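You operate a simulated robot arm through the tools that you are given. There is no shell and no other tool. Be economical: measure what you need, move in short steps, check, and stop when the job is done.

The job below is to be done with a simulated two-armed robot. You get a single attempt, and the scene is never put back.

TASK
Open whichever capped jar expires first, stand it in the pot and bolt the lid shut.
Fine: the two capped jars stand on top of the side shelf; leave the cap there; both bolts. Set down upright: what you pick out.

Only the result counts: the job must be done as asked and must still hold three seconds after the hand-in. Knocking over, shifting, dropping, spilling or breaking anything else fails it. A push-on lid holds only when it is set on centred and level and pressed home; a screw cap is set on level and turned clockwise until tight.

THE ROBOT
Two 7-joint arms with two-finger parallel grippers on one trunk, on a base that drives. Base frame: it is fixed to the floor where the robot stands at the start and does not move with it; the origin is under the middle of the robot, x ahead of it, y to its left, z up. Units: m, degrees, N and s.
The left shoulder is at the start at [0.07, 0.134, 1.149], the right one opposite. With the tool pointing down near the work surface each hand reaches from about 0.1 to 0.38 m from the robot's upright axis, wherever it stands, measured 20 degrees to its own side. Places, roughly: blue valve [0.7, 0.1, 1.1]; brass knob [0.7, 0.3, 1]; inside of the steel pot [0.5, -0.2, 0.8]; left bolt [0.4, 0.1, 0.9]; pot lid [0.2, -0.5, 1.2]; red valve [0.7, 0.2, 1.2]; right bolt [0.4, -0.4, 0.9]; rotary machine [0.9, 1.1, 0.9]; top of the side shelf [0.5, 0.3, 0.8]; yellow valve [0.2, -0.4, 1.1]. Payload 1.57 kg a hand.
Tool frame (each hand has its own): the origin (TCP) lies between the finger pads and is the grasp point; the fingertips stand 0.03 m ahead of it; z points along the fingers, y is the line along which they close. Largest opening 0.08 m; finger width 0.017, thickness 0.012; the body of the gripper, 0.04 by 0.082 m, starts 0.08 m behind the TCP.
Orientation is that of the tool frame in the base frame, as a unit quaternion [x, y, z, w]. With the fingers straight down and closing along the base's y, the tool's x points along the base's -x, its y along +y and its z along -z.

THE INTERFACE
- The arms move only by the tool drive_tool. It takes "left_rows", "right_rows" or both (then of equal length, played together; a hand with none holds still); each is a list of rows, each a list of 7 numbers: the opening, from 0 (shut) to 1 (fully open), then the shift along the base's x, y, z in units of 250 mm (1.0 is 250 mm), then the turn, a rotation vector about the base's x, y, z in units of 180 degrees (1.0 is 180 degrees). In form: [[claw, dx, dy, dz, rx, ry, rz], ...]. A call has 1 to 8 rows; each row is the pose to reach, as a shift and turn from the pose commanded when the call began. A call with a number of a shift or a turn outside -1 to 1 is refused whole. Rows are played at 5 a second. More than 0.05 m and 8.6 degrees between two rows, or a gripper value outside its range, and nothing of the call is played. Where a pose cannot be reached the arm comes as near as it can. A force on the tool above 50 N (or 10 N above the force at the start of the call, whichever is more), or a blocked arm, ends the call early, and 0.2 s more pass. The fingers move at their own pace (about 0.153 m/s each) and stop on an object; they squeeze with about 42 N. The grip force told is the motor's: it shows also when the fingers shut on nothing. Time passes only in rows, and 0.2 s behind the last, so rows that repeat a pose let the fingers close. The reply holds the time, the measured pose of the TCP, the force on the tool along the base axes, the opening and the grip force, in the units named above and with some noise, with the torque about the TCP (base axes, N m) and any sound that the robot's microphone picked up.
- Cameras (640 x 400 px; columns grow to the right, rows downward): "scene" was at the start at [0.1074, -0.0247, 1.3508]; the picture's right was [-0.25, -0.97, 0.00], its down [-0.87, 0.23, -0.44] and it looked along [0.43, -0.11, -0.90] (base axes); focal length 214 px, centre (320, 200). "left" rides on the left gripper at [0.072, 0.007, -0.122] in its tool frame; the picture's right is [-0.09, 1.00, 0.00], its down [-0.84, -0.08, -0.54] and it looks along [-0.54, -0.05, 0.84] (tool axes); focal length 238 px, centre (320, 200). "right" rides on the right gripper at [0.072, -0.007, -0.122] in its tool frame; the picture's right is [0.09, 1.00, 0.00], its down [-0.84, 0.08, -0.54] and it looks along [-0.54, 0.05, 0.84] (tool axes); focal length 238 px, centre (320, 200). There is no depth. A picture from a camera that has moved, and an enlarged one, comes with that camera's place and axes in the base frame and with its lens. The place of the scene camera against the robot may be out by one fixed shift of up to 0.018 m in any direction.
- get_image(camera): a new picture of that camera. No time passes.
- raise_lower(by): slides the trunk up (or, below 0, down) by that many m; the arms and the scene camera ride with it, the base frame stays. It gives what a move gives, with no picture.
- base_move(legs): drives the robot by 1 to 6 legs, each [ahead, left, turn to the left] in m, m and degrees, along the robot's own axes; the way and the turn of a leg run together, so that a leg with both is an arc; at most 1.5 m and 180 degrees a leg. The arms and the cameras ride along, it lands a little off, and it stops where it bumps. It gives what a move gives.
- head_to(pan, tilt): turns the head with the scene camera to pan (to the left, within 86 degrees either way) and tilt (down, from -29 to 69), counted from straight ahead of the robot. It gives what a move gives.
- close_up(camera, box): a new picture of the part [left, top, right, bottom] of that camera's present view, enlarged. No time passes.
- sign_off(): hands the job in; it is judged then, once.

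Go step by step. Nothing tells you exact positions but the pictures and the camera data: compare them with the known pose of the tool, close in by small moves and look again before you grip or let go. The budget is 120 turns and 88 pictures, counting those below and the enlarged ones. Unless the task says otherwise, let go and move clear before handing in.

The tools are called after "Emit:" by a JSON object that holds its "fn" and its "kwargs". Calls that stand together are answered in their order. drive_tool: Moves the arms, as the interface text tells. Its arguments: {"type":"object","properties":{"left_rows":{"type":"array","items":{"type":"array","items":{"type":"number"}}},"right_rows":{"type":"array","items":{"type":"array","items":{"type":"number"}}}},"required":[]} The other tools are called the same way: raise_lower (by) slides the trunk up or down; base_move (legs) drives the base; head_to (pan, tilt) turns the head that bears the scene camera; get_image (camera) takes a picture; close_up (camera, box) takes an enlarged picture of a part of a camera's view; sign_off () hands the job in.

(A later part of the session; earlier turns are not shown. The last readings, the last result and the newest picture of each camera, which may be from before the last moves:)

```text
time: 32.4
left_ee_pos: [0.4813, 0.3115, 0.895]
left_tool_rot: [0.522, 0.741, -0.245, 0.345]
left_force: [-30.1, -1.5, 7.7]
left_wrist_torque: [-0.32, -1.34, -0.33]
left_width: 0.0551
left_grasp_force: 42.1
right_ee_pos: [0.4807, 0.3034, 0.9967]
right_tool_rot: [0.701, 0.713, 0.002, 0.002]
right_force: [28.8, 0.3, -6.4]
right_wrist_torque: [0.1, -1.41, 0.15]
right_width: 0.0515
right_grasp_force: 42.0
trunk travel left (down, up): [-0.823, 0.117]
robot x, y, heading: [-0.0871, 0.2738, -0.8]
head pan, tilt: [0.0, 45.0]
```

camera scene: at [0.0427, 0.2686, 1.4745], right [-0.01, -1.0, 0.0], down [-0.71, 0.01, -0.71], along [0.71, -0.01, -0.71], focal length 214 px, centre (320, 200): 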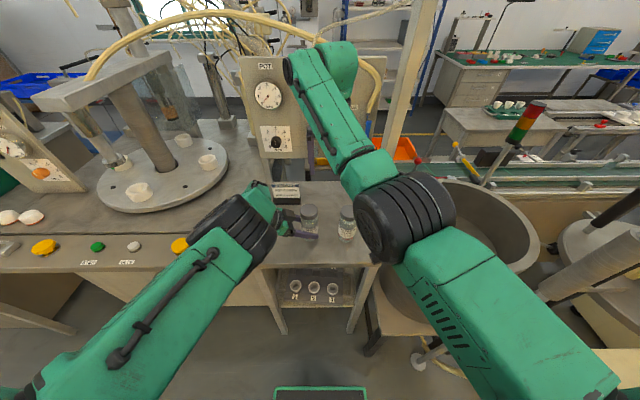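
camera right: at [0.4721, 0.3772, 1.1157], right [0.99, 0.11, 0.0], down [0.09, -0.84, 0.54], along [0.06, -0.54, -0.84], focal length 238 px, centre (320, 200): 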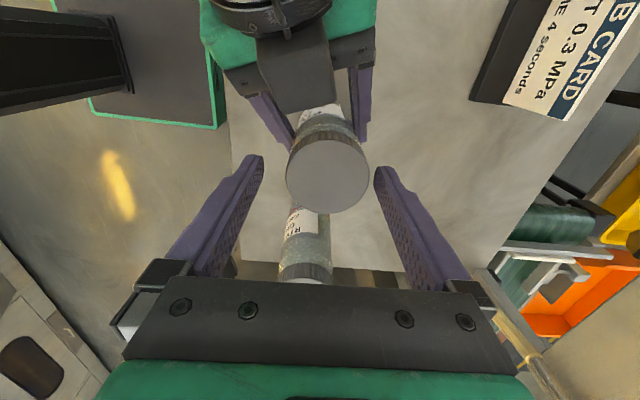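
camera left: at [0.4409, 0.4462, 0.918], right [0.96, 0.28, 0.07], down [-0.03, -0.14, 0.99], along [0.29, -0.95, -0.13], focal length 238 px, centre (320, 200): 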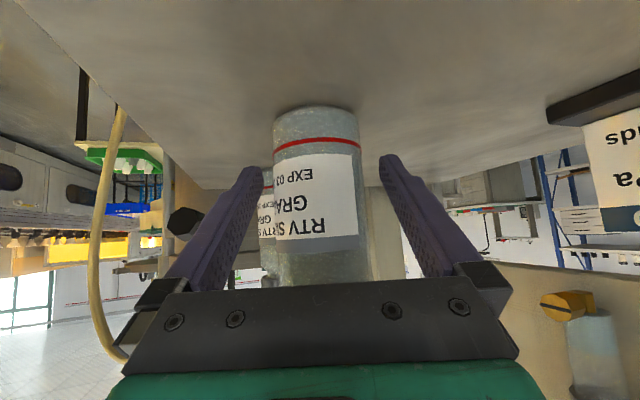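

The right hand was at its limit and sat off centre, so I open it and bring the jar 3 cm toward me, lifted slightly, with the left hand.

Emit:
{"fn": "drive_tool", "kwargs": {"right_rows": [[0.95, 0, 0, 0, 0, 0, 0], [0.95, 0, 0, 0.1, 0, 0, 0], [0.95, 0, 0, 0.2, 0, 0, 0]]}}

Emit:
{"fn": "drive_tool", "kwargs": {"left_rows": [[0, 0, 0, 0.04, 0, 0, 0], [0, -0.04, 0, 0.05, 0, 0, 0], [0, -0.08, 0, 0.05, 0, 0, 0], [0, -0.12, 0, 0.05, 0, 0, 0]]}}

Emit:
{"fn": "get_image", "kwargs": {"camera": "right"}}

```text
time: 33.2
left_ee_pos: [0.4822, 0.312, 0.8959]
left_tool_rot: [0.52, 0.742, -0.242, 0.346]
left_force: [0.6, -0.5, 0.4]
left_wrist_torque: [-0.01, 0.02, 0.02]
left_width: 0.0548
left_grasp_force: 42.2
right_ee_pos: [0.4794, 0.3036, 1.0437]
right_tool_rot: [0.7, 0.714, 0.0, 0.0]
right_force: [0.7, 1.0, 0.0]
right_wrist_torque: [-0.01, -0.03, -0.02]
right_width: 0.076
right_grasp_force: 0.1
trunk travel left (down, up): [-0.823, 0.117]
robot x, y, heading: [-0.0841, 0.2768, -0.7]
head pan, tilt: [0.0, 45.0]
```

```text
time: 34.2
left_ee_pos: [0.4532, 0.3133, 0.9101]
left_tool_rot: [0.521, 0.742, -0.242, 0.347]
left_force: [0.9, 0.3, -2.2]
left_wrist_torque: [0.01, 0.01, -0.01]
left_width: 0.0549
left_grasp_force: 41.6
right_ee_pos: [0.4802, 0.3044, 1.0439]
right_tool_rot: [0.701, 0.713, 0.0, 0.001]
right_force: [0.4, 0.3, -0.4]
right_wrist_torque: [0.01, 0.04, 0.01]
right_width: 0.076
right_grasp_force: 0.2
trunk travel left (down, up): [-0.823, 0.117]
robot x, y, heading: [-0.0869, 0.2788, -0.6]
head pan, tilt: [0.0, 45.0]
```

```text
57 pictures are left
camera right: at [0.4719, 0.3764, 1.165], right [0.99, 0.11, 0.0], down [0.09, -0.84, 0.54], along [0.06, -0.54, -0.84], focal length 238 px, centre (320, 200)
```

right: 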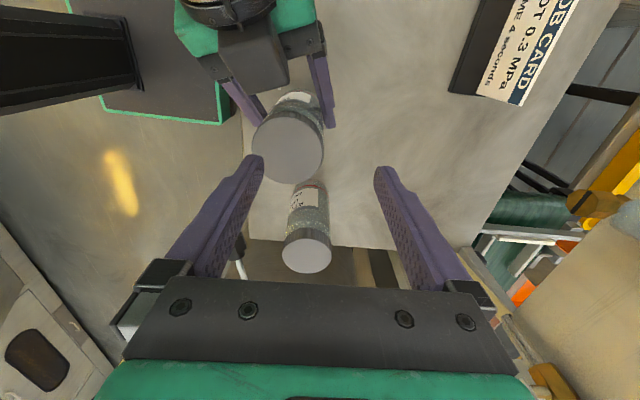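

Emit:
{"fn": "drive_tool", "kwargs": {"right_rows": [[0.95, -0.06, 0.0, 0, 0, 0, 0], [0.95, -0.11, 0.008, 0, 0, 0, 0], [0.95, -0.11, 0.008, -0.04, 0, 0, 0]]}}

```text
time: 35.0
left_ee_pos: [0.4539, 0.3129, 0.9085]
left_tool_rot: [0.521, 0.741, -0.244, 0.346]
left_force: [0.8, -1.0, -2.5]
left_wrist_torque: [0.05, 0.01, -0.02]
left_width: 0.0549
left_grasp_force: 41.6
right_ee_pos: [0.4531, 0.3064, 1.0343]
right_tool_rot: [0.701, 0.713, 0.0, 0.0]
right_force: [0.4, 0.1, 0.1]
right_wrist_torque: [-0.02, 0.01, 0.03]
right_width: 0.0761
right_grasp_force: 0.1
trunk travel left (down, up): [-0.823, 0.117]
robot x, y, heading: [-0.0855, 0.2798, -0.7]
head pan, tilt: [0.0, 45.0]
```

Emit:
{"fn": "drive_tool", "kwargs": {"right_rows": [[0.95, 0.01, 0.0, -0.08, 0, 0, 0], [0.95, 0.01, 0.0, -0.149, 0, 0, 0], [0.95, 0.01, 0.0, -0.149, 0, 0, 0]]}}

Emit:
{"fn": "get_image", "kwargs": {"camera": "right"}}

```text
time: 35.8
left_ee_pos: [0.4536, 0.3126, 0.909]
left_tool_rot: [0.52, 0.741, -0.243, 0.347]
left_force: [-0.5, 0.4, -2.5]
left_wrist_torque: [0.03, 0.0, -0.04]
left_width: 0.0548
left_grasp_force: 42.2
right_ee_pos: [0.4537, 0.3071, 0.9971]
right_tool_rot: [0.701, 0.714, 0.001, 0.0]
right_force: [-0.7, 0.5, -0.2]
right_wrist_torque: [-0.02, -0.01, 0.01]
right_width: 0.076
right_grasp_force: 0.0
trunk travel left (down, up): [-0.823, 0.117]
robot x, y, heading: [-0.0847, 0.2799, -0.8]
head pan, tilt: [0.0, 45.0]
```

```text
56 pictures are left
camera right: at [0.4462, 0.3793, 1.119], right [0.99, 0.11, 0.0], down [0.09, -0.84, 0.54], along [0.06, -0.54, -0.84], focal length 238 px, centre (320, 200)
```

right: 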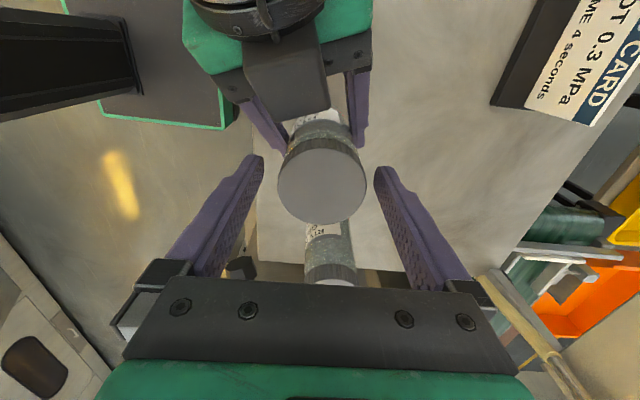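

Emit:
{"fn": "drive_tool", "kwargs": {"right_rows": [[0.4, 0.005, 0.005, 0, 0, 0, 0], [0, 0.005, 0.005, 0, 0, 0, 0], [0, 0.005, 0.005, 0, 0, 0, 0]]}}

Emit:
{"fn": "drive_tool", "kwargs": {"right_rows": [[0, 0, 0, 0, 0, 0, 0.045], [0, 0, 0, 0, 0, 0, 0.09], [0, 0, 0, 0, 0, 0, 0.135]]}}

```text
time: 36.6
left_ee_pos: [0.4533, 0.3128, 0.9096]
left_tool_rot: [0.521, 0.742, -0.242, 0.346]
left_force: [-1.1, 4.0, -3.4]
left_wrist_torque: [-0.26, -0.15, -0.01]
left_width: 0.0547
left_grasp_force: 42.1
right_ee_pos: [0.4554, 0.3078, 0.9977]
right_tool_rot: [0.701, 0.713, 0.0, 0.0]
right_force: [0.2, -3.3, 1.0]
right_wrist_torque: [-0.08, 0.05, -0.01]
right_width: 0.0519
right_grasp_force: 42.3
trunk travel left (down, up): [-0.823, 0.117]
robot x, y, heading: [-0.0849, 0.2791, -0.7]
head pan, tilt: [0.0, 45.0]
```

```text
time: 37.4
left_ee_pos: [0.4537, 0.3139, 0.9089]
left_tool_rot: [0.521, 0.741, -0.243, 0.346]
left_force: [9.2, 1.9, -10.7]
left_wrist_torque: [0.07, 0.69, 0.11]
left_width: 0.0546
left_grasp_force: 41.7
right_ee_pos: [0.4562, 0.307, 0.9988]
right_tool_rot: [0.533, 0.846, 0.0, -0.001]
right_force: [-10.0, -3.0, 8.3]
right_wrist_torque: [-0.18, 0.23, -0.02]
right_width: 0.0516
right_grasp_force: 41.8
trunk travel left (down, up): [-0.823, 0.117]
robot x, y, heading: [-0.0868, 0.2807, -1.0]
head pan, tilt: [0.0, 45.0]
```

It turns with low torque and the cap pushes upward, so I continue counter-clockwise with a small rise.

Emit:
{"fn": "drive_tool", "kwargs": {"right_rows": [[0, 0, 0, 0.004, 0, 0, 0.045], [0, 0, 0, 0.005, 0, 0, 0.09], [0, 0, 0, 0.006, 0, 0, 0.135], [0, 0, 0, 0.007, 0, 0, 0.18], [0, 0, 0, 0.008, 0, 0, 0.225], [0, 0, 0, 0.009, 0, 0, 0.27], [0, 0, 0, 0.01, 0, 0, 0.315], [0, 0, 0, 0.011, 0, 0, 0.36]]}}

Emit:
{"fn": "drive_tool", "kwargs": {"right_rows": [[0, 0, 0, 0.001, 0, 0, 0.045], [0, 0, 0, 0.002, 0, 0, 0.09], [0, 0, 0, 0.003, 0, 0, 0.135], [0, 0, 0, 0.004, 0, 0, 0.18], [0, 0, 0, 0.005, 0, 0, 0.225], [0, 0, 0, 0.006, 0, 0, 0.27], [0, 0, 0, 0.007, 0, 0, 0.315], [0, 0, 0, 0.008, 0, 0, 0.36]]}}

Emit:
{"fn": "get_image", "kwargs": {"camera": "right"}}

```text
time: 39.2
left_ee_pos: [0.4533, 0.3142, 0.9102]
left_tool_rot: [0.52, 0.741, -0.243, 0.348]
left_force: [18.8, 7.0, 0.5]
left_wrist_torque: [-0.41, 1.25, 0.16]
left_width: 0.0549
left_grasp_force: 42.0
right_ee_pos: [0.4549, 0.3063, 1.0003]
right_tool_rot: [-0.002, 1.0, -0.001, -0.002]
right_force: [-18.7, -6.0, -3.2]
right_wrist_torque: [-0.17, 0.39, 0.0]
right_width: 0.0516
right_grasp_force: 42.2
trunk travel left (down, up): [-0.823, 0.117]
robot x, y, heading: [-0.0848, 0.2785, -0.5]
head pan, tilt: [0.0, 45.0]
```

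```text
time: 41.0
left_ee_pos: [0.4528, 0.3134, 0.909]
left_tool_rot: [0.52, 0.742, -0.242, 0.347]
left_force: [6.2, 17.6, 17.3]
left_wrist_torque: [-1.23, 0.31, 0.07]
left_width: 0.055
left_grasp_force: 42.2
right_ee_pos: [0.4556, 0.306, 1.0018]
right_tool_rot: [-0.537, 0.843, 0.0, -0.002]
right_force: [-6.8, -17.3, -20.3]
right_wrist_torque: [-0.56, 0.26, 0.04]
right_width: 0.0516
right_grasp_force: 42.0
trunk travel left (down, up): [-0.823, 0.117]
robot x, y, heading: [-0.0837, 0.278, -0.5]
head pan, tilt: [0.0, 45.0]
```

```text
55 pictures are left
camera right: at [0.432, 0.2387, 1.1223], right [-0.94, 0.34, 0.0], down [0.28, 0.79, 0.54], along [0.18, 0.51, -0.84], focal length 238 px, centre (320, 200)
```

right: 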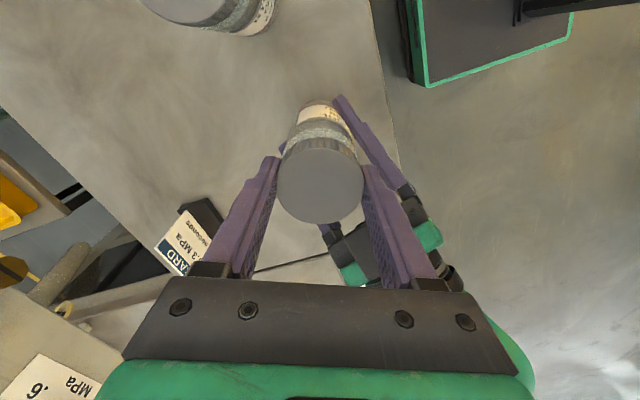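

Emit:
{"fn": "drive_tool", "kwargs": {"right_rows": [[0, 0, 0.004, -0.003, 0, 0, 0.045], [0, 0, 0.006, -0.003, 0, 0, 0.09], [0, 0, 0.006, -0.002, 0, 0, 0.135], [0, 0, 0.006, -0.001, 0, 0, 0.18], [0, 0, 0.006, 0, 0, 0, 0.225], [0, 0, 0.006, 0, 0, 0, 0.27], [0, 0, 0.006, 0.001, 0, 0, 0.315], [0, 0, 0.006, 0.002, 0, 0, 0.36]]}}

```text
time: 42.8
left_ee_pos: [0.4535, 0.312, 0.909]
left_tool_rot: [0.522, 0.74, -0.244, 0.347]
left_force: [1.8, 1.2, -2.8]
left_wrist_torque: [-0.04, 0.17, 0.08]
left_width: 0.0551
left_grasp_force: 42.1
right_ee_pos: [0.457, 0.3091, 1.0028]
right_tool_rot: [0.906, -0.423, 0.001, -0.001]
right_force: [-1.5, -1.0, 0.2]
right_wrist_torque: [-0.01, 0.07, -0.06]
right_width: 0.0515
right_grasp_force: 42.1
trunk travel left (down, up): [-0.823, 0.117]
robot x, y, heading: [-0.0865, 0.2762, -0.6]
head pan, tilt: [0.0, 45.0]
```

Forces have dropped to near zero, so the cap may be free; I lift gently and look.

Emit:
{"fn": "drive_tool", "kwargs": {"right_rows": [[0, 0, 0, 0.01, 0, 0, 0], [0, 0, 0, 0.02, 0, 0, 0], [0, 0, 0, 0.03, 0, 0, 0]]}}

```text
time: 43.6
left_ee_pos: [0.4534, 0.3127, 0.9104]
left_tool_rot: [0.521, 0.741, -0.243, 0.346]
left_force: [0.2, -1.4, -2.7]
left_wrist_torque: [0.22, 0.03, 0.06]
left_width: 0.0545
left_grasp_force: 41.8
right_ee_pos: [0.456, 0.3074, 1.0105]
right_tool_rot: [0.905, -0.424, -0.001, 0.001]
right_force: [-1.0, 1.9, -1.1]
right_wrist_torque: [0.04, -0.02, 0.01]
right_width: 0.0518
right_grasp_force: 41.9
trunk travel left (down, up): [-0.823, 0.117]
robot x, y, heading: [-0.0874, 0.2816, -0.7]
head pan, tilt: [0.0, 45.0]
```

Emit:
{"fn": "drive_tool", "kwargs": {"right_rows": [[0, 0, 0, 0.1, 0, 0, 0], [0, 0, 0, 0.2, 0, 0, 0], [0, 0, 0, 0.3, 0, 0, 0]]}}

Emit:
{"fn": "get_image", "kwargs": {"camera": "scene"}}

Emit:
{"fn": "get_image", "kwargs": {"camera": "right"}}

```text
time: 44.4
left_ee_pos: [0.4522, 0.3142, 0.9095]
left_tool_rot: [0.521, 0.741, -0.244, 0.346]
left_force: [0.0, -0.5, -3.4]
left_wrist_torque: [0.04, 0.03, 0.03]
left_width: 0.0549
left_grasp_force: 41.6
right_ee_pos: [0.4569, 0.3088, 1.0842]
right_tool_rot: [0.905, -0.425, -0.001, 0.002]
right_force: [-0.5, -0.2, -0.7]
right_wrist_torque: [0.03, 0.02, -0.02]
right_width: 0.0518
right_grasp_force: 42.1
trunk travel left (down, up): [-0.823, 0.117]
robot x, y, heading: [-0.0869, 0.2803, -0.6]
head pan, tilt: [0.0, 45.0]
```

```text
54 pictures are left
camera scene: at [0.043, 0.2678, 1.4744], right [-0.01, -1.0, 0.0], down [-0.71, 0.01, -0.71], along [0.71, -0.01, -0.71], focal length 214 px, centre (320, 200)
```

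scene: 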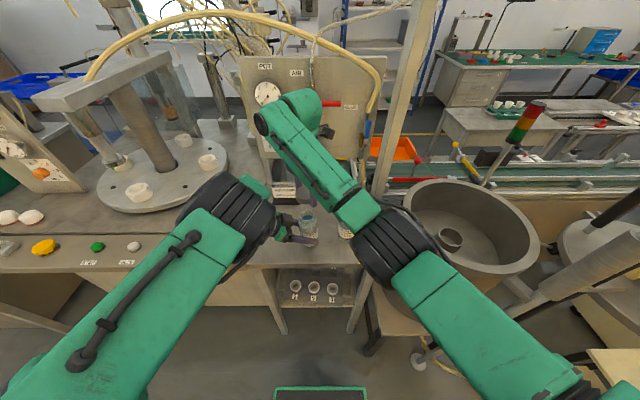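

```text
53 pictures are left
camera right: at [0.5077, 0.2584, 1.2053], right [-0.71, -0.71, 0.0], down [-0.59, 0.6, 0.54], along [-0.38, 0.38, -0.84], focal length 238 px, centre (320, 200)
```

right: 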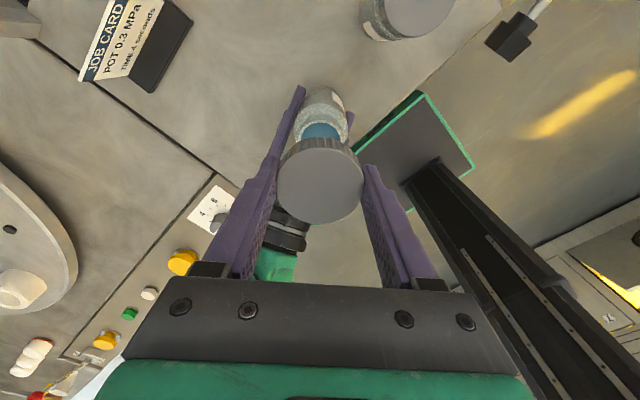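

The cap is off and in the right hand. I set the open jar down 10 cm to the left on the shelf with the left hand, then put the cap down where the jar was.

Emit:
{"fn": "drive_tool", "kwargs": {"left_rows": [[0, 0, 0.13, 0.01, 0, 0, 0], [0, 0, 0.27, 0.01, 0, 0, 0], [0, 0, 0.4, 0.0, 0, 0, 0], [0, 0, 0.4, -0.03, 0, 0, 0], [0, 0, 0.4, -0.045, 0, 0, 0], [0, 0, 0.4, -0.052, 0, 0, 0]]}}

Emit:
{"fn": "get_image", "kwargs": {"camera": "left"}}

```text
time: 45.8
left_ee_pos: [0.4514, 0.4116, 0.8981]
left_tool_rot: [0.521, 0.741, -0.243, 0.348]
left_force: [-0.1, 0.0, -0.4]
left_wrist_torque: [0.07, 0.01, -0.01]
left_width: 0.0547
left_grasp_force: 41.9
right_ee_pos: [0.4564, 0.309, 1.0848]
right_tool_rot: [0.905, -0.425, 0.0, 0.0]
right_force: [0.3, 0.7, 0.1]
right_wrist_torque: [-0.02, -0.02, -0.01]
right_width: 0.0517
right_grasp_force: 41.0
trunk travel left (down, up): [-0.823, 0.117]
robot x, y, heading: [-0.086, 0.2743, -0.7]
head pan, tilt: [0.0, 45.0]
```

```text
52 pictures are left
camera left: at [0.4106, 0.5451, 0.9194], right [0.96, 0.28, 0.07], down [-0.03, -0.14, 0.99], along [0.29, -0.95, -0.13], focal length 238 px, centre (320, 200)
```

left: 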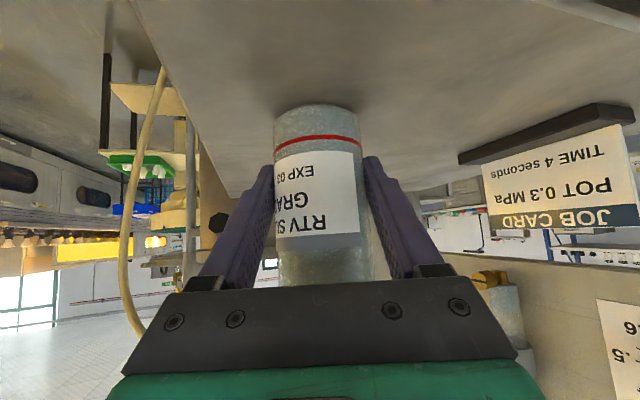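

The jar's weight is on the shelf. I release, back the left hand out along its line, and lower the cap.

Emit:
{"fn": "drive_tool", "kwargs": {"left_rows": [[0.5, 0, 0, 0, 0, 0, 0], [1, 0, 0, 0, 0, 0, 0], [1, 0, 0, 0, 0, 0, 0], [1, -0.031, 0.086, 0.077, 0, 0, 0], [1, -0.062, 0.172, 0.154, 0, 0, 0], [1, -0.093, 0.259, 0.231, 0, 0, 0], [1, -0.125, 0.345, 0.308, 0, 0, 0], [1, -0.16, 0.48, 0.4, 0, 0, 0]]}}

Emit:
{"fn": "drive_tool", "kwargs": {"right_rows": [[0, 0, 0, -0.1, 0, 0, 0], [0, 0, 0, -0.25, 0, 0, 0], [0, 0, 0, -0.4, 0, 0, 0], [0, 0, 0, -0.5, 0, 0, 0], [0, 0, 0, -0.6, 0, 0, 0]]}}

Emit:
{"fn": "get_image", "kwargs": {"camera": "right"}}

```text
time: 47.6
left_ee_pos: [0.4116, 0.5334, 0.9987]
left_tool_rot: [0.521, 0.741, -0.243, 0.347]
left_force: [0.3, 0.8, 1.4]
left_wrist_torque: [-0.04, -0.01, -0.02]
left_width: 0.0802
left_grasp_force: 0.1
right_ee_pos: [0.4563, 0.3099, 1.0841]
right_tool_rot: [0.905, -0.425, 0.001, 0.001]
right_force: [0.6, 0.7, 0.3]
right_wrist_torque: [0.02, -0.02, -0.01]
right_width: 0.0517
right_grasp_force: 42.7
trunk travel left (down, up): [-0.823, 0.117]
robot x, y, heading: [-0.0861, 0.2776, -0.7]
head pan, tilt: [0.0, 45.0]
```

```text
time: 48.8
left_ee_pos: [0.4118, 0.5326, 0.9971]
left_tool_rot: [0.521, 0.741, -0.243, 0.346]
left_force: [-1.1, -0.5, -0.6]
left_wrist_torque: [0.02, 0.03, 0.02]
left_width: 0.0799
left_grasp_force: 0.0
right_ee_pos: [0.4568, 0.309, 0.9358]
right_tool_rot: [0.905, -0.425, 0.0, 0.0]
right_force: [0.6, 0.5, 0.4]
right_wrist_torque: [0.0, 0.01, -0.02]
right_width: 0.0516
right_grasp_force: 41.5
trunk travel left (down, up): [-0.823, 0.117]
robot x, y, heading: [-0.0891, 0.2784, -0.6]
head pan, tilt: [0.0, 45.0]
```

```text
51 pictures are left
camera right: at [0.508, 0.2587, 1.0564], right [-0.71, -0.71, 0.0], down [-0.59, 0.59, 0.54], along [-0.38, 0.38, -0.84], focal length 238 px, centre (320, 200)
```

right: 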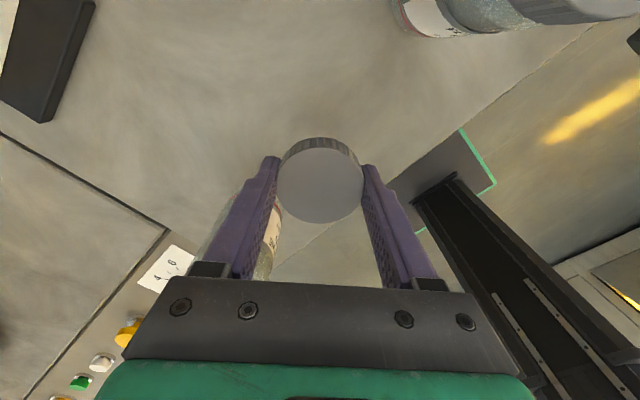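

Emit:
{"fn": "drive_tool", "kwargs": {"right_rows": [[0, 0, 0, -0.12, 0, 0, 0], [0, 0, 0, -0.22, 0, 0, 0], [0, 0, 0, -0.24, 0, 0, 0], [0, 0, 0, -0.25, 0, 0, 0]]}}

Emit:
{"fn": "drive_tool", "kwargs": {"right_rows": [[0, 0, 0, -0.008, 0, 0, 0], [0, 0, 0, -0.012, 0, 0, 0]]}}

Emit:
{"fn": "close_up", "kwargs": {"camera": "left", "box": [200, 40, 440, 190]}}

```text
time: 49.8
left_ee_pos: [0.4107, 0.5332, 0.9987]
left_tool_rot: [0.52, 0.742, -0.242, 0.347]
left_force: [-0.7, -0.4, -0.2]
left_wrist_torque: [0.03, -0.01, -0.02]
left_width: 0.0798
left_grasp_force: 0.0
right_ee_pos: [0.4535, 0.3068, 0.88]
right_tool_rot: [0.905, -0.425, 0.004, -0.001]
right_force: [12.9, 3.6, 23.9]
right_wrist_torque: [-0.24, 0.29, 0.13]
right_width: 0.0514
right_grasp_force: 41.9
right hand out of reach, approached as far as the arm can: row 2, 3, 4
trunk travel left (down, up): [-0.823, 0.117]
robot x, y, heading: [-0.0869, 0.2791, -0.9]
head pan, tilt: [0.0, 45.0]
```

```text
time: 50.4
left_ee_pos: [0.4099, 0.5322, 1.0006]
left_tool_rot: [0.521, 0.741, -0.242, 0.348]
left_force: [0.0, -0.6, -0.3]
left_wrist_torque: [0.04, 0.01, 0.02]
left_width: 0.0799
left_grasp_force: 0.1
right_ee_pos: [0.4533, 0.3066, 0.8802]
right_tool_rot: [0.906, -0.423, 0.007, -0.004]
right_force: [-2.3, 1.6, 12.5]
right_wrist_torque: [-0.19, 0.45, -0.11]
right_width: 0.0515
right_grasp_force: 42.4
trunk travel left (down, up): [-0.823, 0.117]
robot x, y, heading: [-0.0863, 0.2748, -0.8]
head pan, tilt: [0.0, 45.0]
stopped in row 2 (right hand): the force on the tool passed its limit (the readings are from after the stop); the commanded pose is now the measured one
```

```text
2.67 times, centred on (320, 115) of left
camera zoom: at [0.3682, 0.6656, 1.0213], right [0.96, 0.28, 0.08], down [-0.04, -0.14, 0.99], along [0.29, -0.95, -0.13], focal length 636 px, centre (320, 427)
```

zoom: 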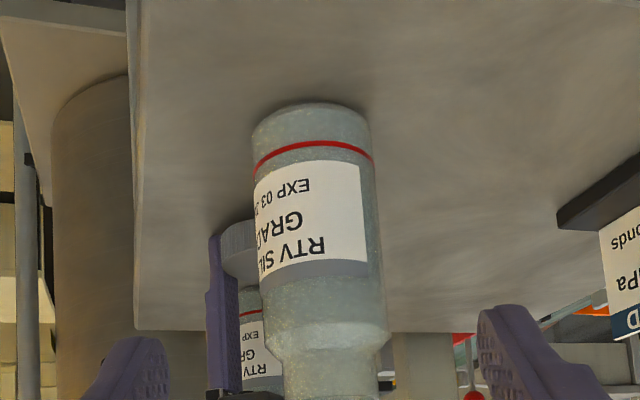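

The cap is in contact with the shelf; I release and rise.

Emit:
{"fn": "drive_tool", "kwargs": {"right_rows": [[0.3, 0, 0, 0.004, 0, 0, 0], [0.8, 0, 0, 0.004, 0, 0, 0], [1, 0, 0, 0.004, 0, 0, 0], [1, 0, 0, 0.1, 0, 0, 0], [1, 0, 0, 0.25, 0, 0, 0], [1, 0, 0, 0.4, 0, 0, 0], [1, 0, 0, 0.6, 0, 0, 0], [1, 0, 0, 0.78, 0, 0, 0]]}}

Emit:
{"fn": "get_image", "kwargs": {"camera": "right"}}

```text
time: 52.2
left_ee_pos: [0.4124, 0.5323, 0.9995]
left_tool_rot: [0.52, 0.742, -0.243, 0.347]
left_force: [-0.7, -0.2, -0.1]
left_wrist_torque: [0.02, 0.03, 0.02]
left_width: 0.0801
left_grasp_force: 0.1
right_ee_pos: [0.4545, 0.3067, 1.073]
right_tool_rot: [0.906, -0.424, 0.005, -0.002]
right_force: [-0.3, 0.1, -0.2]
right_wrist_torque: [-0.05, -0.03, 0.0]
right_width: 0.0802
right_grasp_force: 0.1
trunk travel left (down, up): [-0.823, 0.117]
robot x, y, heading: [-0.0865, 0.2764, -0.6]
head pan, tilt: [0.0, 45.0]
```

```text
49 pictures are left
camera right: at [0.5042, 0.257, 1.1958], right [-0.71, -0.71, -0.01], down [-0.6, 0.59, 0.53], along [-0.37, 0.38, -0.85], focal length 238 px, centre (320, 200)
```

right: 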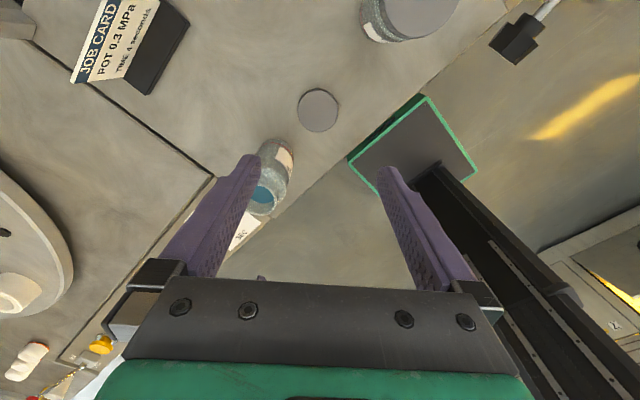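

The cap lies flat on the shelf. Now I'll take the open jar from above with the right hand: tuck the left hand up and back, turn the right hand so its fingers close along x, and shift the base left.

Emit:
{"fn": "drive_tool", "kwargs": {"left_rows": [[1, -0.05, 0.1, 0.1, 0, 0, 0], [1, -0.1, 0.15, 0.2, 0, 0, 0], [1, -0.15, 0.15, 0.3, 0, 0, 0], [1, -0.2, 0.15, 0.4, 0, 0, 0], [1, -0.2, 0.15, 0.4, 0, 0, 0]], "right_rows": [[1, 0, 0, 0, 0, 0, -0.045], [1, 0, 0, 0, 0, 0, -0.09], [1, 0, 0, 0, 0, 0, -0.135], [1, 0, 0, 0, 0, 0, -0.18], [1, 0, 0, 0, 0, 0, -0.222]]}}

Emit:
{"fn": "base_move", "kwargs": {"legs": [[0.0, 0.1, 0.7]]}}

Emit:
{"fn": "get_image", "kwargs": {"camera": "right"}}

```text
time: 53.4
left_ee_pos: [0.3627, 0.5717, 1.0993]
left_tool_rot: [0.521, 0.742, -0.242, 0.346]
left_force: [0.3, -0.7, -0.1]
left_wrist_torque: [-0.02, 0.01, 0.02]
left_width: 0.0802
left_grasp_force: 0.1
right_ee_pos: [0.4561, 0.3064, 1.073]
right_tool_rot: [-0.705, 0.709, -0.007, -0.001]
right_force: [0.2, 0.6, -0.1]
right_wrist_torque: [-0.02, 0.02, -0.02]
right_width: 0.0804
right_grasp_force: 0.1
trunk travel left (down, up): [-0.823, 0.117]
robot x, y, heading: [-0.0855, 0.2756, -0.8]
head pan, tilt: [0.0, 45.0]
```

```text
time: 54.5
left_ee_pos: [0.3587, 0.6744, 1.0994]
left_tool_rot: [0.516, 0.745, -0.239, 0.348]
left_force: [-0.9, 0.0, 0.7]
left_wrist_torque: [0.03, -0.01, -0.01]
left_width: 0.08
left_grasp_force: 0.0
right_ee_pos: [0.4557, 0.4101, 1.0742]
right_tool_rot: [0.711, -0.704, 0.004, 0.0]
right_force: [0.4, -0.5, -0.2]
right_wrist_torque: [0.02, -0.03, 0.01]
right_width: 0.0798
right_grasp_force: 0.1
trunk travel left (down, up): [-0.823, 0.117]
robot x, y, heading: [-0.0873, 0.3766, 0.3]
head pan, tilt: [0.0, 45.0]
```

```text
48 pictures are left
camera right: at [0.4619, 0.3398, 1.1947], right [-0.99, -0.1, -0.01], down [-0.09, 0.84, 0.54], along [-0.05, 0.53, -0.84], focal length 238 px, centre (320, 200)
```

right: 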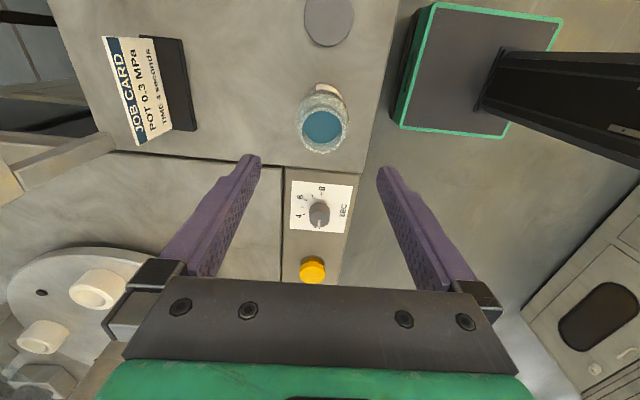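

The jar mouth is at (0.4546, 0.404). I descend with the fingers around the body just below its shoulder.

Emit:
{"fn": "drive_tool", "kwargs": {"right_rows": [[1, -0.004, -0.024, -0.15, 0, 0, 0], [1, -0.004, -0.024, -0.25, 0, 0, 0], [1, -0.004, -0.024, -0.35, 0, 0, 0]]}}

Emit:
{"fn": "get_image", "kwargs": {"camera": "right"}}

```text
time: 55.3
left_ee_pos: [0.3588, 0.677, 1.098]
left_tool_rot: [0.515, 0.745, -0.239, 0.349]
left_force: [-0.1, 0.9, -0.1]
left_wrist_torque: [0.0, -0.03, -0.04]
left_width: 0.0797
left_grasp_force: 0.0
right_ee_pos: [0.455, 0.4088, 0.9847]
right_tool_rot: [0.71, -0.704, 0.007, 0.0]
right_force: [-0.5, 0.3, -0.6]
right_wrist_torque: [-0.01, 0.02, 0.0]
right_width: 0.08
right_grasp_force: 0.0
trunk travel left (down, up): [-0.823, 0.117]
robot x, y, heading: [-0.087, 0.3771, -0.0]
head pan, tilt: [0.0, 45.0]
```

```text
47 pictures are left
camera right: at [0.4611, 0.3386, 1.1067], right [-0.99, -0.1, -0.01], down [-0.09, 0.84, 0.53], along [-0.05, 0.53, -0.85], focal length 238 px, centre (320, 200)
```

right: 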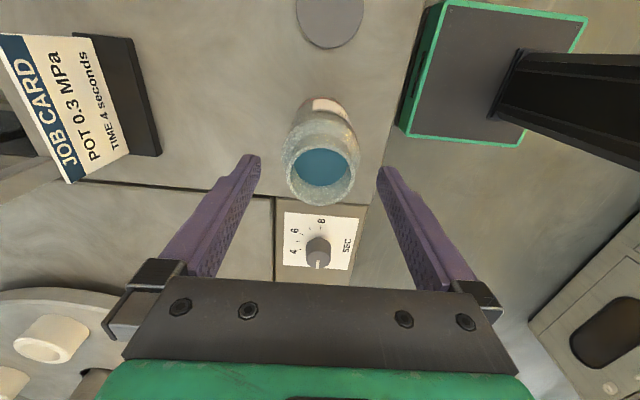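

Emit:
{"fn": "drive_tool", "kwargs": {"right_rows": [[1, 0, -0.016, -0.1, 0, 0, 0], [1, 0, -0.016, -0.21, 0, 0, 0], [0.5, 0, -0.016, -0.21, 0, 0, 0], [0, 0, -0.016, -0.21, 0, 0, 0], [0, 0, -0.016, -0.21, 0, 0, 0]]}}

Emit:
{"fn": "drive_tool", "kwargs": {"right_rows": [[0, 0, 0, 0.05, 0, 0, 0], [0, 0, 0, 0.15, 0, 0, 0], [0, 0, 0, 0.3, 0, 0, 0], [0, 0, 0, 0.45, 0, 0, 0], [0, 0, 0, 0.6, 0, 0, 0]]}}

Emit:
{"fn": "raise_lower", "kwargs": {"by": 0.11}}

Emit:
{"fn": "get_image", "kwargs": {"camera": "scene"}}

```text
time: 56.5
left_ee_pos: [0.3582, 0.6758, 1.0994]
left_tool_rot: [0.516, 0.745, -0.24, 0.348]
left_force: [0.0, 0.0, -0.9]
left_wrist_torque: [0.01, 0.03, 0.02]
left_width: 0.08
left_grasp_force: 0.1
right_ee_pos: [0.455, 0.4038, 0.9316]
right_tool_rot: [0.711, -0.703, 0.005, 0.001]
right_force: [-0.5, -0.4, 1.3]
right_wrist_torque: [0.06, 0.17, 0.02]
right_width: 0.0551
right_grasp_force: 42.0
trunk travel left (down, up): [-0.823, 0.117]
robot x, y, heading: [-0.0843, 0.3797, -0.0]
head pan, tilt: [0.0, 45.0]
```

```text
time: 57.7
left_ee_pos: [0.3591, 0.6753, 1.0997]
left_tool_rot: [0.516, 0.745, -0.24, 0.348]
left_force: [0.4, -0.2, 0.5]
left_wrist_torque: [0.0, -0.02, -0.05]
left_width: 0.0798
left_grasp_force: 0.0
right_ee_pos: [0.4556, 0.4011, 1.0851]
right_tool_rot: [0.711, -0.703, 0.005, 0.0]
right_force: [0.1, -0.1, -2.4]
right_wrist_torque: [0.0, 0.02, -0.02]
right_width: 0.0554
right_grasp_force: 41.9
trunk travel left (down, up): [-0.823, 0.117]
robot x, y, heading: [-0.0869, 0.377, 0.1]
head pan, tilt: [0.0, 45.0]
```

```text
time: 59.1
left_ee_pos: [0.3593, 0.6756, 1.2096]
left_tool_rot: [0.516, 0.745, -0.24, 0.348]
left_force: [0.0, -0.2, 0.2]
left_wrist_torque: [-0.03, -0.03, -0.01]
left_width: 0.08
left_grasp_force: 0.0
right_ee_pos: [0.4558, 0.4018, 1.1936]
right_tool_rot: [0.711, -0.704, 0.006, 0.001]
right_force: [0.5, 0.0, -3.4]
right_wrist_torque: [0.05, 0.02, 0.01]
right_width: 0.0549
right_grasp_force: 42.4
trunk travel left (down, up): [-0.933, 0.007]
robot x, y, heading: [-0.0845, 0.3792, 0.2]
head pan, tilt: [0.0, 45.0]
```

```text
46 pictures are left
camera scene: at [0.0443, 0.3682, 1.5844], right [0.0, -1.0, 0.0], down [-0.71, 0.0, -0.71], along [0.71, 0.0, -0.71], focal length 214 px, centre (320, 200)
```

scene: 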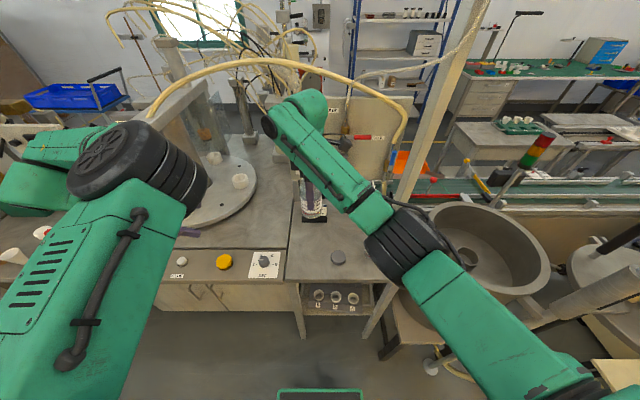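

The jar is held upright and raised above the rim. I pull in a little and drive right to bring it toward the pot.

Emit:
{"fn": "drive_tool", "kwargs": {"right_rows": [[0, -0.1, 0, 0, 0, 0, 0], [0, -0.2, 0, 0, 0, 0, 0], [0, -0.3, 0, 0, 0, 0, 0]]}}

Emit:
{"fn": "base_move", "kwargs": {"legs": [[0, -0.38, 0]]}}

Emit:
{"fn": "get_image", "kwargs": {"camera": "scene"}}

Emit:
{"fn": "get_image", "kwargs": {"camera": "right"}}

```text
time: 59.9
left_ee_pos: [0.3586, 0.6761, 1.2104]
left_tool_rot: [0.517, 0.744, -0.241, 0.348]
left_force: [0.4, -0.4, -0.2]
left_wrist_torque: [0.01, 0.0, -0.01]
left_width: 0.0802
left_grasp_force: 0.0
right_ee_pos: [0.3798, 0.4021, 1.1945]
right_tool_rot: [0.71, -0.704, 0.006, 0.0]
right_force: [0.3, 0.1, -2.6]
right_wrist_torque: [0.0, -0.03, 0.0]
right_width: 0.0552
right_grasp_force: 41.9
trunk travel left (down, up): [-0.933, 0.007]
robot x, y, heading: [-0.0793, 0.3767, 0.1]
head pan, tilt: [0.0, 45.0]
```

```text
time: 62.4
left_ee_pos: [0.3584, 0.309, 1.2073]
left_tool_rot: [0.514, 0.744, -0.243, 0.351]
left_force: [0.0, -0.5, 0.1]
left_wrist_torque: [-0.02, 0.01, 0.0]
left_width: 0.08
left_grasp_force: 0.1
right_ee_pos: [0.3779, 0.0366, 1.195]
right_tool_rot: [0.713, -0.701, 0.007, 0.004]
right_force: [-0.6, -0.6, -2.1]
right_wrist_torque: [-0.01, 0.01, 0.0]
right_width: 0.0551
right_grasp_force: 41.9
trunk travel left (down, up): [-0.933, 0.007]
robot x, y, heading: [-0.0864, 0.0057, 0.6]
head pan, tilt: [0.0, 45.0]
stopped in leg 1: the robot was blocked; the commanded pose is now the measured one
```

```text
45 pictures are left
camera scene: at [0.0417, 0.0035, 1.5848], right [0.0, -1.0, 0.01], down [-0.71, -0.01, -0.71], along [0.71, 0.0, -0.71], focal length 214 px, centre (320, 200)
```

scene: 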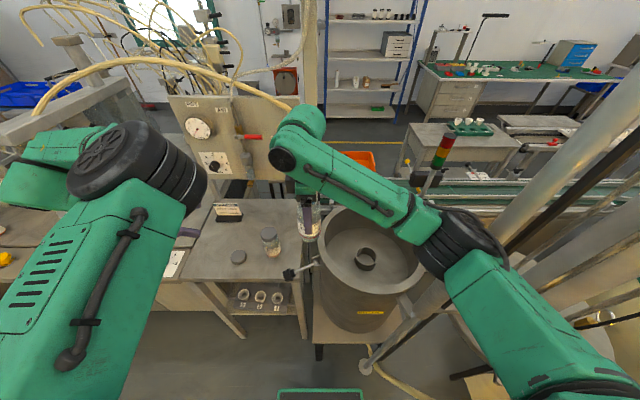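

```text
44 pictures are left
camera right: at [0.3851, -0.0327, 1.3165], right [-0.99, -0.11, 0.0], down [-0.09, 0.84, 0.53], along [-0.05, 0.53, -0.85], focal length 238 px, centre (320, 200)
```

right: 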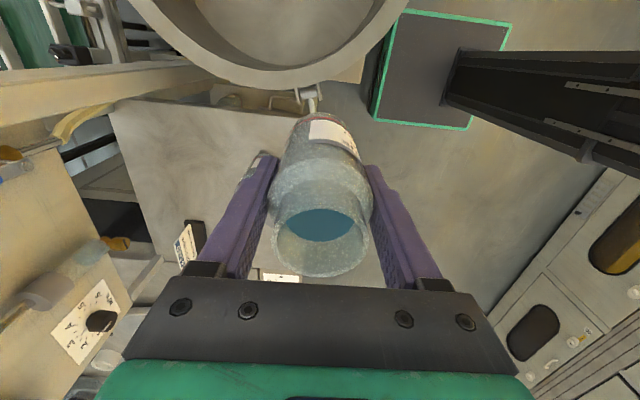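

The base was blocked near y=0.006, probably the right elbow on the lid post. From several views the ring in the pot is at about (0.449, -0.155, top 0.883) and the rim near 0.98. I back off left and reach over with the arm instead.

Emit:
{"fn": "base_move", "kwargs": {"legs": [[0, 0.1, 0]]}}

Emit:
{"fn": "drive_tool", "kwargs": {"right_rows": [[0, 0.05, -0.18, 0, 0, 0, 0], [0, 0.1, -0.36, 0, 0, 0, 0], [0, 0.15, -0.54, 0, 0, 0, 0], [0, 0.18, -0.72, 0, 0, 0, 0]]}}

Emit:
{"fn": "get_image", "kwargs": {"camera": "scene"}}

```text
time: 63.5
left_ee_pos: [0.3608, 0.3904, 1.2098]
left_tool_rot: [0.518, 0.745, -0.239, 0.346]
left_force: [0.0, -0.9, -0.1]
left_wrist_torque: [0.08, 0.02, 0.01]
left_width: 0.0801
left_grasp_force: 0.1
right_ee_pos: [0.3812, 0.1158, 1.1938]
right_tool_rot: [0.71, -0.704, 0.002, -0.001]
right_force: [-0.4, -1.0, -2.7]
right_wrist_torque: [0.05, -0.03, -0.01]
right_width: 0.0552
right_grasp_force: 42.1
trunk travel left (down, up): [-0.933, 0.007]
robot x, y, heading: [-0.0857, 0.1001, -0.4]
head pan, tilt: [0.0, 45.0]
```

```text
time: 64.5
left_ee_pos: [0.3591, 0.3999, 1.2087]
left_tool_rot: [0.516, 0.744, -0.242, 0.349]
left_force: [0.1, -0.3, 0.2]
left_wrist_torque: [0.01, -0.02, -0.01]
left_width: 0.08
left_grasp_force: 0.1
right_ee_pos: [0.4256, -0.0519, 1.1921]
right_tool_rot: [0.711, -0.703, 0.005, 0.002]
right_force: [0.3, -1.0, -3.2]
right_wrist_torque: [0.07, 0.01, 0.0]
right_width: 0.0551
right_grasp_force: 42.3
trunk travel left (down, up): [-0.933, 0.007]
robot x, y, heading: [-0.0873, 0.1004, -0.3]
head pan, tilt: [0.0, 45.0]
```

```text
43 pictures are left
camera scene: at [0.0431, 0.0939, 1.5845], right [0.0, -1.0, 0.0], down [-0.71, 0.0, -0.71], along [0.71, 0.0, -0.71], focal length 214 px, centre (320, 200)
```

scene: 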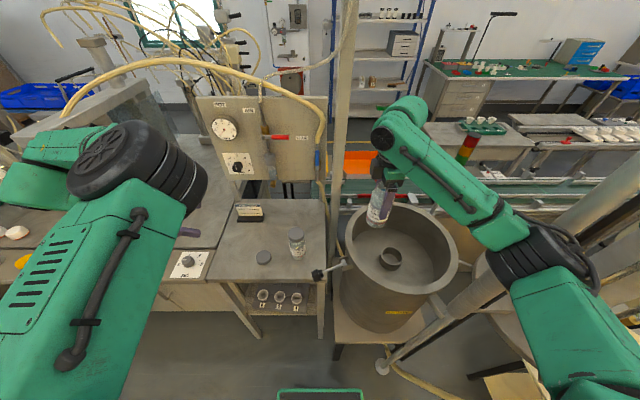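

The elbow still points outward toward the post, so I unwind the hand's yaw here, which earlier brought the elbow inward.

Emit:
{"fn": "drive_tool", "kwargs": {"right_rows": [[0, 0, 0, 0, 0, 0, -0.045], [0, 0, 0, 0, 0, 0, -0.09], [0, 0, 0, 0, 0, 0, -0.135], [0, 0, 0, 0, 0, 0, -0.18], [0, 0, 0, 0, 0, 0, -0.225], [0, 0, 0, 0, 0, 0, -0.27], [0, 0, 0, 0, 0, 0, -0.315], [0, 0, 0, 0, 0, 0, -0.36]]}}

Emit:
{"fn": "drive_tool", "kwargs": {"right_rows": [[0, 0, 0, 0, 0, 0, -0.045], [0, 0, 0, 0, 0, 0, -0.09], [0, 0, 0, 0, 0, 0, -0.135]]}}

Emit:
{"fn": "get_image", "kwargs": {"camera": "scene"}}

Emit:
{"fn": "get_image", "kwargs": {"camera": "right"}}

```text
time: 66.3
left_ee_pos: [0.3578, 0.4003, 1.209]
left_tool_rot: [0.516, 0.744, -0.241, 0.35]
left_force: [1.1, 0.4, -0.4]
left_wrist_torque: [-0.01, 0.01, -0.02]
left_width: 0.0798
left_grasp_force: 0.1
right_ee_pos: [0.424, -0.0536, 1.1949]
right_tool_rot: [-0.221, 0.975, -0.005, -0.003]
right_force: [0.1, -0.4, -3.1]
right_wrist_torque: [-0.02, 0.02, 0.0]
right_width: 0.0554
right_grasp_force: 42.2
trunk travel left (down, up): [-0.933, 0.007]
robot x, y, heading: [-0.0863, 0.0954, -0.0]
head pan, tilt: [0.0, 45.0]
```

```text
time: 67.2
left_ee_pos: [0.3581, 0.3986, 1.2086]
left_tool_rot: [0.516, 0.744, -0.241, 0.349]
left_force: [-0.6, 0.0, -0.1]
left_wrist_torque: [0.01, -0.01, 0.0]
left_width: 0.0798
left_grasp_force: 0.1
right_ee_pos: [0.4234, -0.0548, 1.1958]
right_tool_rot: [-0.012, 1.0, -0.003, -0.004]
right_force: [-0.6, -0.5, -3.2]
right_wrist_torque: [0.0, 0.01, 0.03]
right_width: 0.0551
right_grasp_force: 42.1
trunk travel left (down, up): [-0.933, 0.007]
robot x, y, heading: [-0.0883, 0.0979, -0.1]
head pan, tilt: [0.0, 45.0]
```

```text
42 pictures are left
camera scene: at [0.0409, 0.0926, 1.5848], right [0.0, -1.0, 0.0], down [-0.71, 0.0, -0.71], along [0.71, 0.0, -0.71], focal length 214 px, centre (320, 200)
```

scene: 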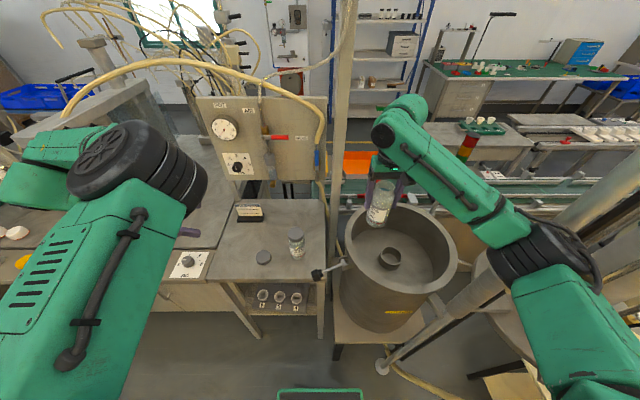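

```text
41 pictures are left
camera right: at [0.3526, -0.0604, 1.317], right [-0.11, 0.99, -0.01], down [0.84, 0.1, 0.54], along [0.53, 0.06, -0.84], focal length 238 px, centre (320, 200)
```

right: 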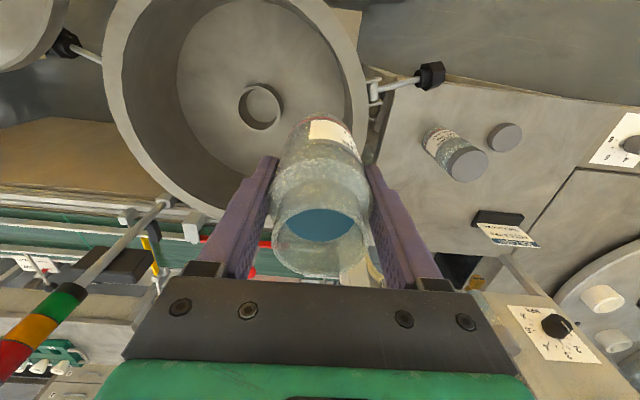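

The right camera shows ring, both bolts and the pot well. To keep the elbow off the post, I shift the base further left and then reach across to the ring.

Emit:
{"fn": "drive_tool", "kwargs": {"right_rows": [[0, -0.15, 0.1, 0, 0, 0, 0]]}}

Emit:
{"fn": "base_move", "kwargs": {"legs": [[0, 0.12, 0]]}}

Emit:
{"fn": "drive_tool", "kwargs": {"right_rows": [[0, 0, -0.19, 0, 0, 0, 0], [0, 0, -0.38, 0, 0, 0, 0], [0, 0.05, -0.56, 0, 0, 0, 0], [0, 0.1, -0.74, 0, 0, 0, 0], [0, 0.15, -0.9, 0, 0, 0, 0]]}}

Emit:
{"fn": "get_image", "kwargs": {"camera": "right"}}

```text
time: 67.5
left_ee_pos: [0.3575, 0.401, 1.2086]
left_tool_rot: [0.516, 0.745, -0.24, 0.35]
left_force: [-0.5, -0.3, 0.6]
left_wrist_torque: [0.05, -0.03, 0.02]
left_width: 0.0799
left_grasp_force: 0.1
right_ee_pos: [0.3854, -0.028, 1.1945]
right_tool_rot: [-0.013, 1.0, -0.004, -0.003]
right_force: [-0.1, -1.7, -3.0]
right_wrist_torque: [0.05, 0.02, -0.02]
right_width: 0.0552
right_grasp_force: 42.3
trunk travel left (down, up): [-0.933, 0.007]
robot x, y, heading: [-0.0888, 0.1044, -0.2]
head pan, tilt: [0.0, 45.0]
```

```text
time: 68.8
left_ee_pos: [0.3595, 0.5134, 1.2089]
left_tool_rot: [0.518, 0.745, -0.239, 0.346]
left_force: [-0.5, -0.3, 0.3]
left_wrist_torque: [0.01, -0.02, -0.01]
left_width: 0.08
left_grasp_force: 0.2
right_ee_pos: [0.3886, 0.086, 1.1937]
right_tool_rot: [-0.012, 1.0, -0.001, -0.005]
right_force: [0.6, -0.7, -3.2]
right_wrist_torque: [0.0, -0.01, -0.04]
right_width: 0.0551
right_grasp_force: 42.5
trunk travel left (down, up): [-0.933, 0.007]
robot x, y, heading: [-0.0835, 0.2215, -0.1]
head pan, tilt: [0.0, 45.0]
```

```text
time: 70.0
left_ee_pos: [0.3599, 0.5147, 1.2103]
left_tool_rot: [0.517, 0.744, -0.241, 0.347]
left_force: [0.1, -0.7, 0.0]
left_wrist_torque: [0.02, -0.01, 0.01]
left_width: 0.0798
left_grasp_force: 0.0
right_ee_pos: [0.4262, -0.1371, 1.1927]
right_tool_rot: [-0.013, 1.0, -0.002, -0.005]
right_force: [-0.2, -0.4, -2.5]
right_wrist_torque: [0.02, -0.03, 0.02]
right_width: 0.0551
right_grasp_force: 42.2
trunk travel left (down, up): [-0.933, 0.007]
robot x, y, heading: [-0.0792, 0.221, 0.1]
head pan, tilt: [0.0, 45.0]
```

```text
40 pictures are left
camera right: at [0.3565, -0.1451, 1.3135], right [-0.12, 0.99, 0.0], down [0.84, 0.1, 0.53], along [0.53, 0.06, -0.85], focal length 238 px, centre (320, 200)
```

right: 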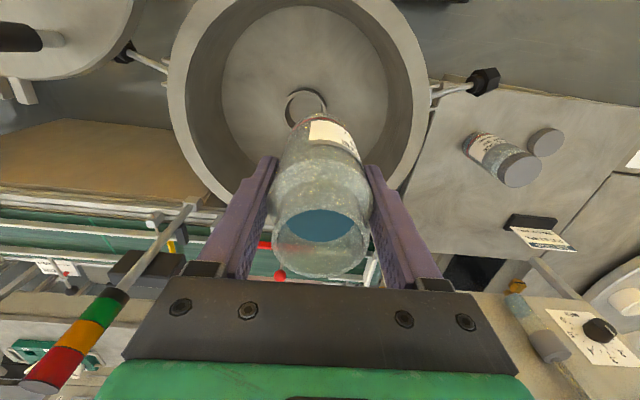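

I measure the ring precisely before lowering.

Emit:
{"fn": "close_up", "kwargs": {"camera": "right", "box": [240, 70, 400, 170]}}

```text
4.00 times, centred on (320, 120) of right
camera zoom: at [0.3565, -0.1451, 1.3135], right [-0.12, 0.99, 0.0], down [0.84, 0.1, 0.53], along [0.53, 0.06, -0.85], focal length 953 px, centre (320, 520)
```

zoom: 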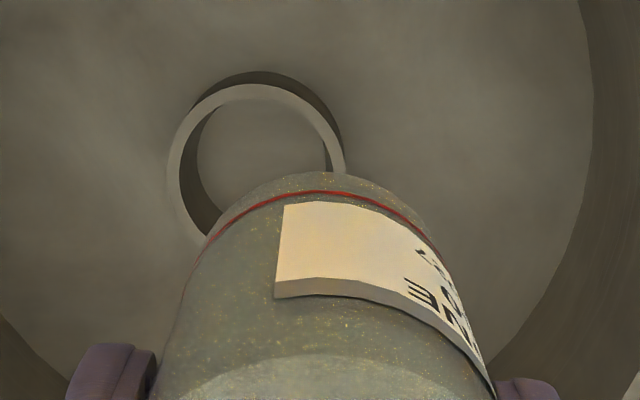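

Emit:
{"fn": "drive_tool", "kwargs": {"right_rows": [[0, 0.05, -0.05, -0.1, 0, 0, 0], [0, 0.09, -0.094, -0.25, 0, 0, 0], [0, 0.09, -0.094, -0.4, 0, 0, 0], [0, 0.09, -0.094, -0.56, 0, 0, 0]]}}

Emit:
{"fn": "close_up", "kwargs": {"camera": "right", "box": [220, 20, 420, 145]}}

```text
time: 71.0
left_ee_pos: [0.3596, 0.5183, 1.2088]
left_tool_rot: [0.516, 0.744, -0.241, 0.349]
left_force: [0.0, -0.8, 0.4]
left_wrist_torque: [-0.01, -0.02, 0.03]
left_width: 0.0802
left_grasp_force: 0.0
right_ee_pos: [0.4488, -0.1573, 1.0557]
right_tool_rot: [-0.012, 1.0, -0.003, -0.004]
right_force: [0.5, 0.9, -2.6]
right_wrist_torque: [0.03, 0.02, -0.03]
right_width: 0.0551
right_grasp_force: 42.1
trunk travel left (down, up): [-0.933, 0.007]
robot x, y, heading: [-0.0856, 0.2205, -0.3]
head pan, tilt: [0.0, 45.0]
```

```text
3.20 times, centred on (320, 82) of right
camera zoom: at [0.3779, -0.1641, 1.1771], right [-0.12, 0.99, -0.01], down [0.84, 0.1, 0.53], along [0.53, 0.06, -0.85], focal length 763 px, centre (320, 576)
```

zoom: 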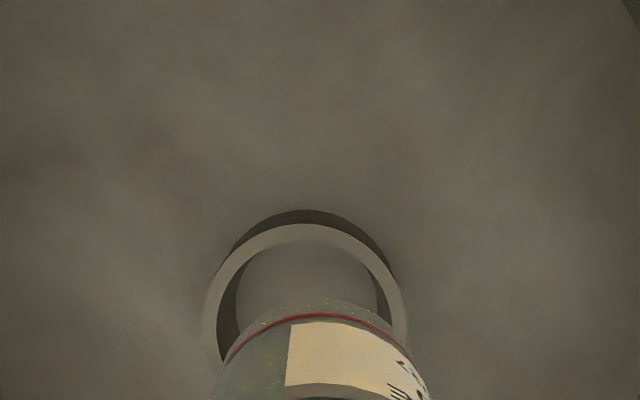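

Ring centre works out to about (0.455, -0.161) with 3.5 mm clearance around the jar. I correct by +5/-4 mm and lower to just above the ring.

Emit:
{"fn": "drive_tool", "kwargs": {"right_rows": [[0, 0.02, -0.016, -0.1, 0, 0, 0], [0, 0.02, -0.016, -0.19, 0, 0, 0], [0, 0.02, -0.016, -0.265, 0, 0, 0], [0, 0.02, -0.016, -0.265, 0, 0, 0]]}}

Emit:
{"fn": "close_up", "kwargs": {"camera": "right", "box": [240, 20, 400, 120]}}

```text
time: 72.0
left_ee_pos: [0.3597, 0.5178, 1.2085]
left_tool_rot: [0.517, 0.744, -0.24, 0.348]
left_force: [-0.3, -0.3, -0.1]
left_wrist_torque: [0.01, 0.0, 0.05]
left_width: 0.0801
left_grasp_force: 0.2
right_ee_pos: [0.4547, -0.1618, 0.9872]
right_tool_rot: [-0.014, 1.0, -0.002, -0.004]
right_force: [0.3, -0.3, -2.9]
right_wrist_torque: [0.0, -0.02, 0.01]
right_width: 0.0552
right_grasp_force: 41.7
trunk travel left (down, up): [-0.933, 0.007]
robot x, y, heading: [-0.0859, 0.2228, 0.1]
head pan, tilt: [0.0, 45.0]
```

```text
4.00 times, centred on (320, 70) of right
camera zoom: at [0.3828, -0.1695, 1.1089], right [-0.12, 0.99, 0.0], down [0.84, 0.1, 0.53], along [0.53, 0.06, -0.85], focal length 953 px, centre (320, 720)
```

zoom: 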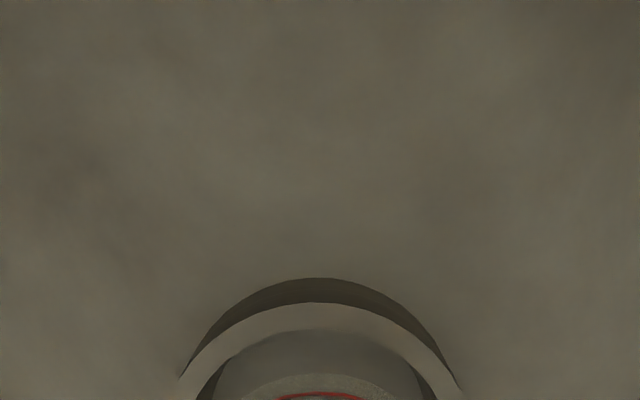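

Alignment is within about 1 mm. I lower into the ring and watch the force.

Emit:
{"fn": "drive_tool", "kwargs": {"right_rows": [[0, 0, 0, -0.05, 0, 0, 0], [0, 0, 0, -0.1, 0, 0, 0], [0, 0, 0, -0.15, 0, 0, 0], [0, 0, 0, -0.19, 0, 0, 0], [0, 0, 0, -0.205, 0, 0, 0]]}}

```text
time: 73.2
left_ee_pos: [0.3595, 0.5187, 1.2079]
left_tool_rot: [0.517, 0.744, -0.241, 0.348]
left_force: [-0.6, 0.2, 0.8]
left_wrist_torque: [0.02, -0.01, 0.0]
left_width: 0.0801
left_grasp_force: 0.0
right_ee_pos: [0.4529, -0.1629, 0.9365]
right_tool_rot: [-0.012, 1.0, -0.003, -0.003]
right_force: [0.0, -0.5, -2.6]
right_wrist_torque: [0.01, -0.02, 0.01]
right_width: 0.0553
right_grasp_force: 41.5
trunk travel left (down, up): [-0.933, 0.007]
robot x, y, heading: [-0.0866, 0.2183, 0.1]
head pan, tilt: [0.0, 45.0]
```

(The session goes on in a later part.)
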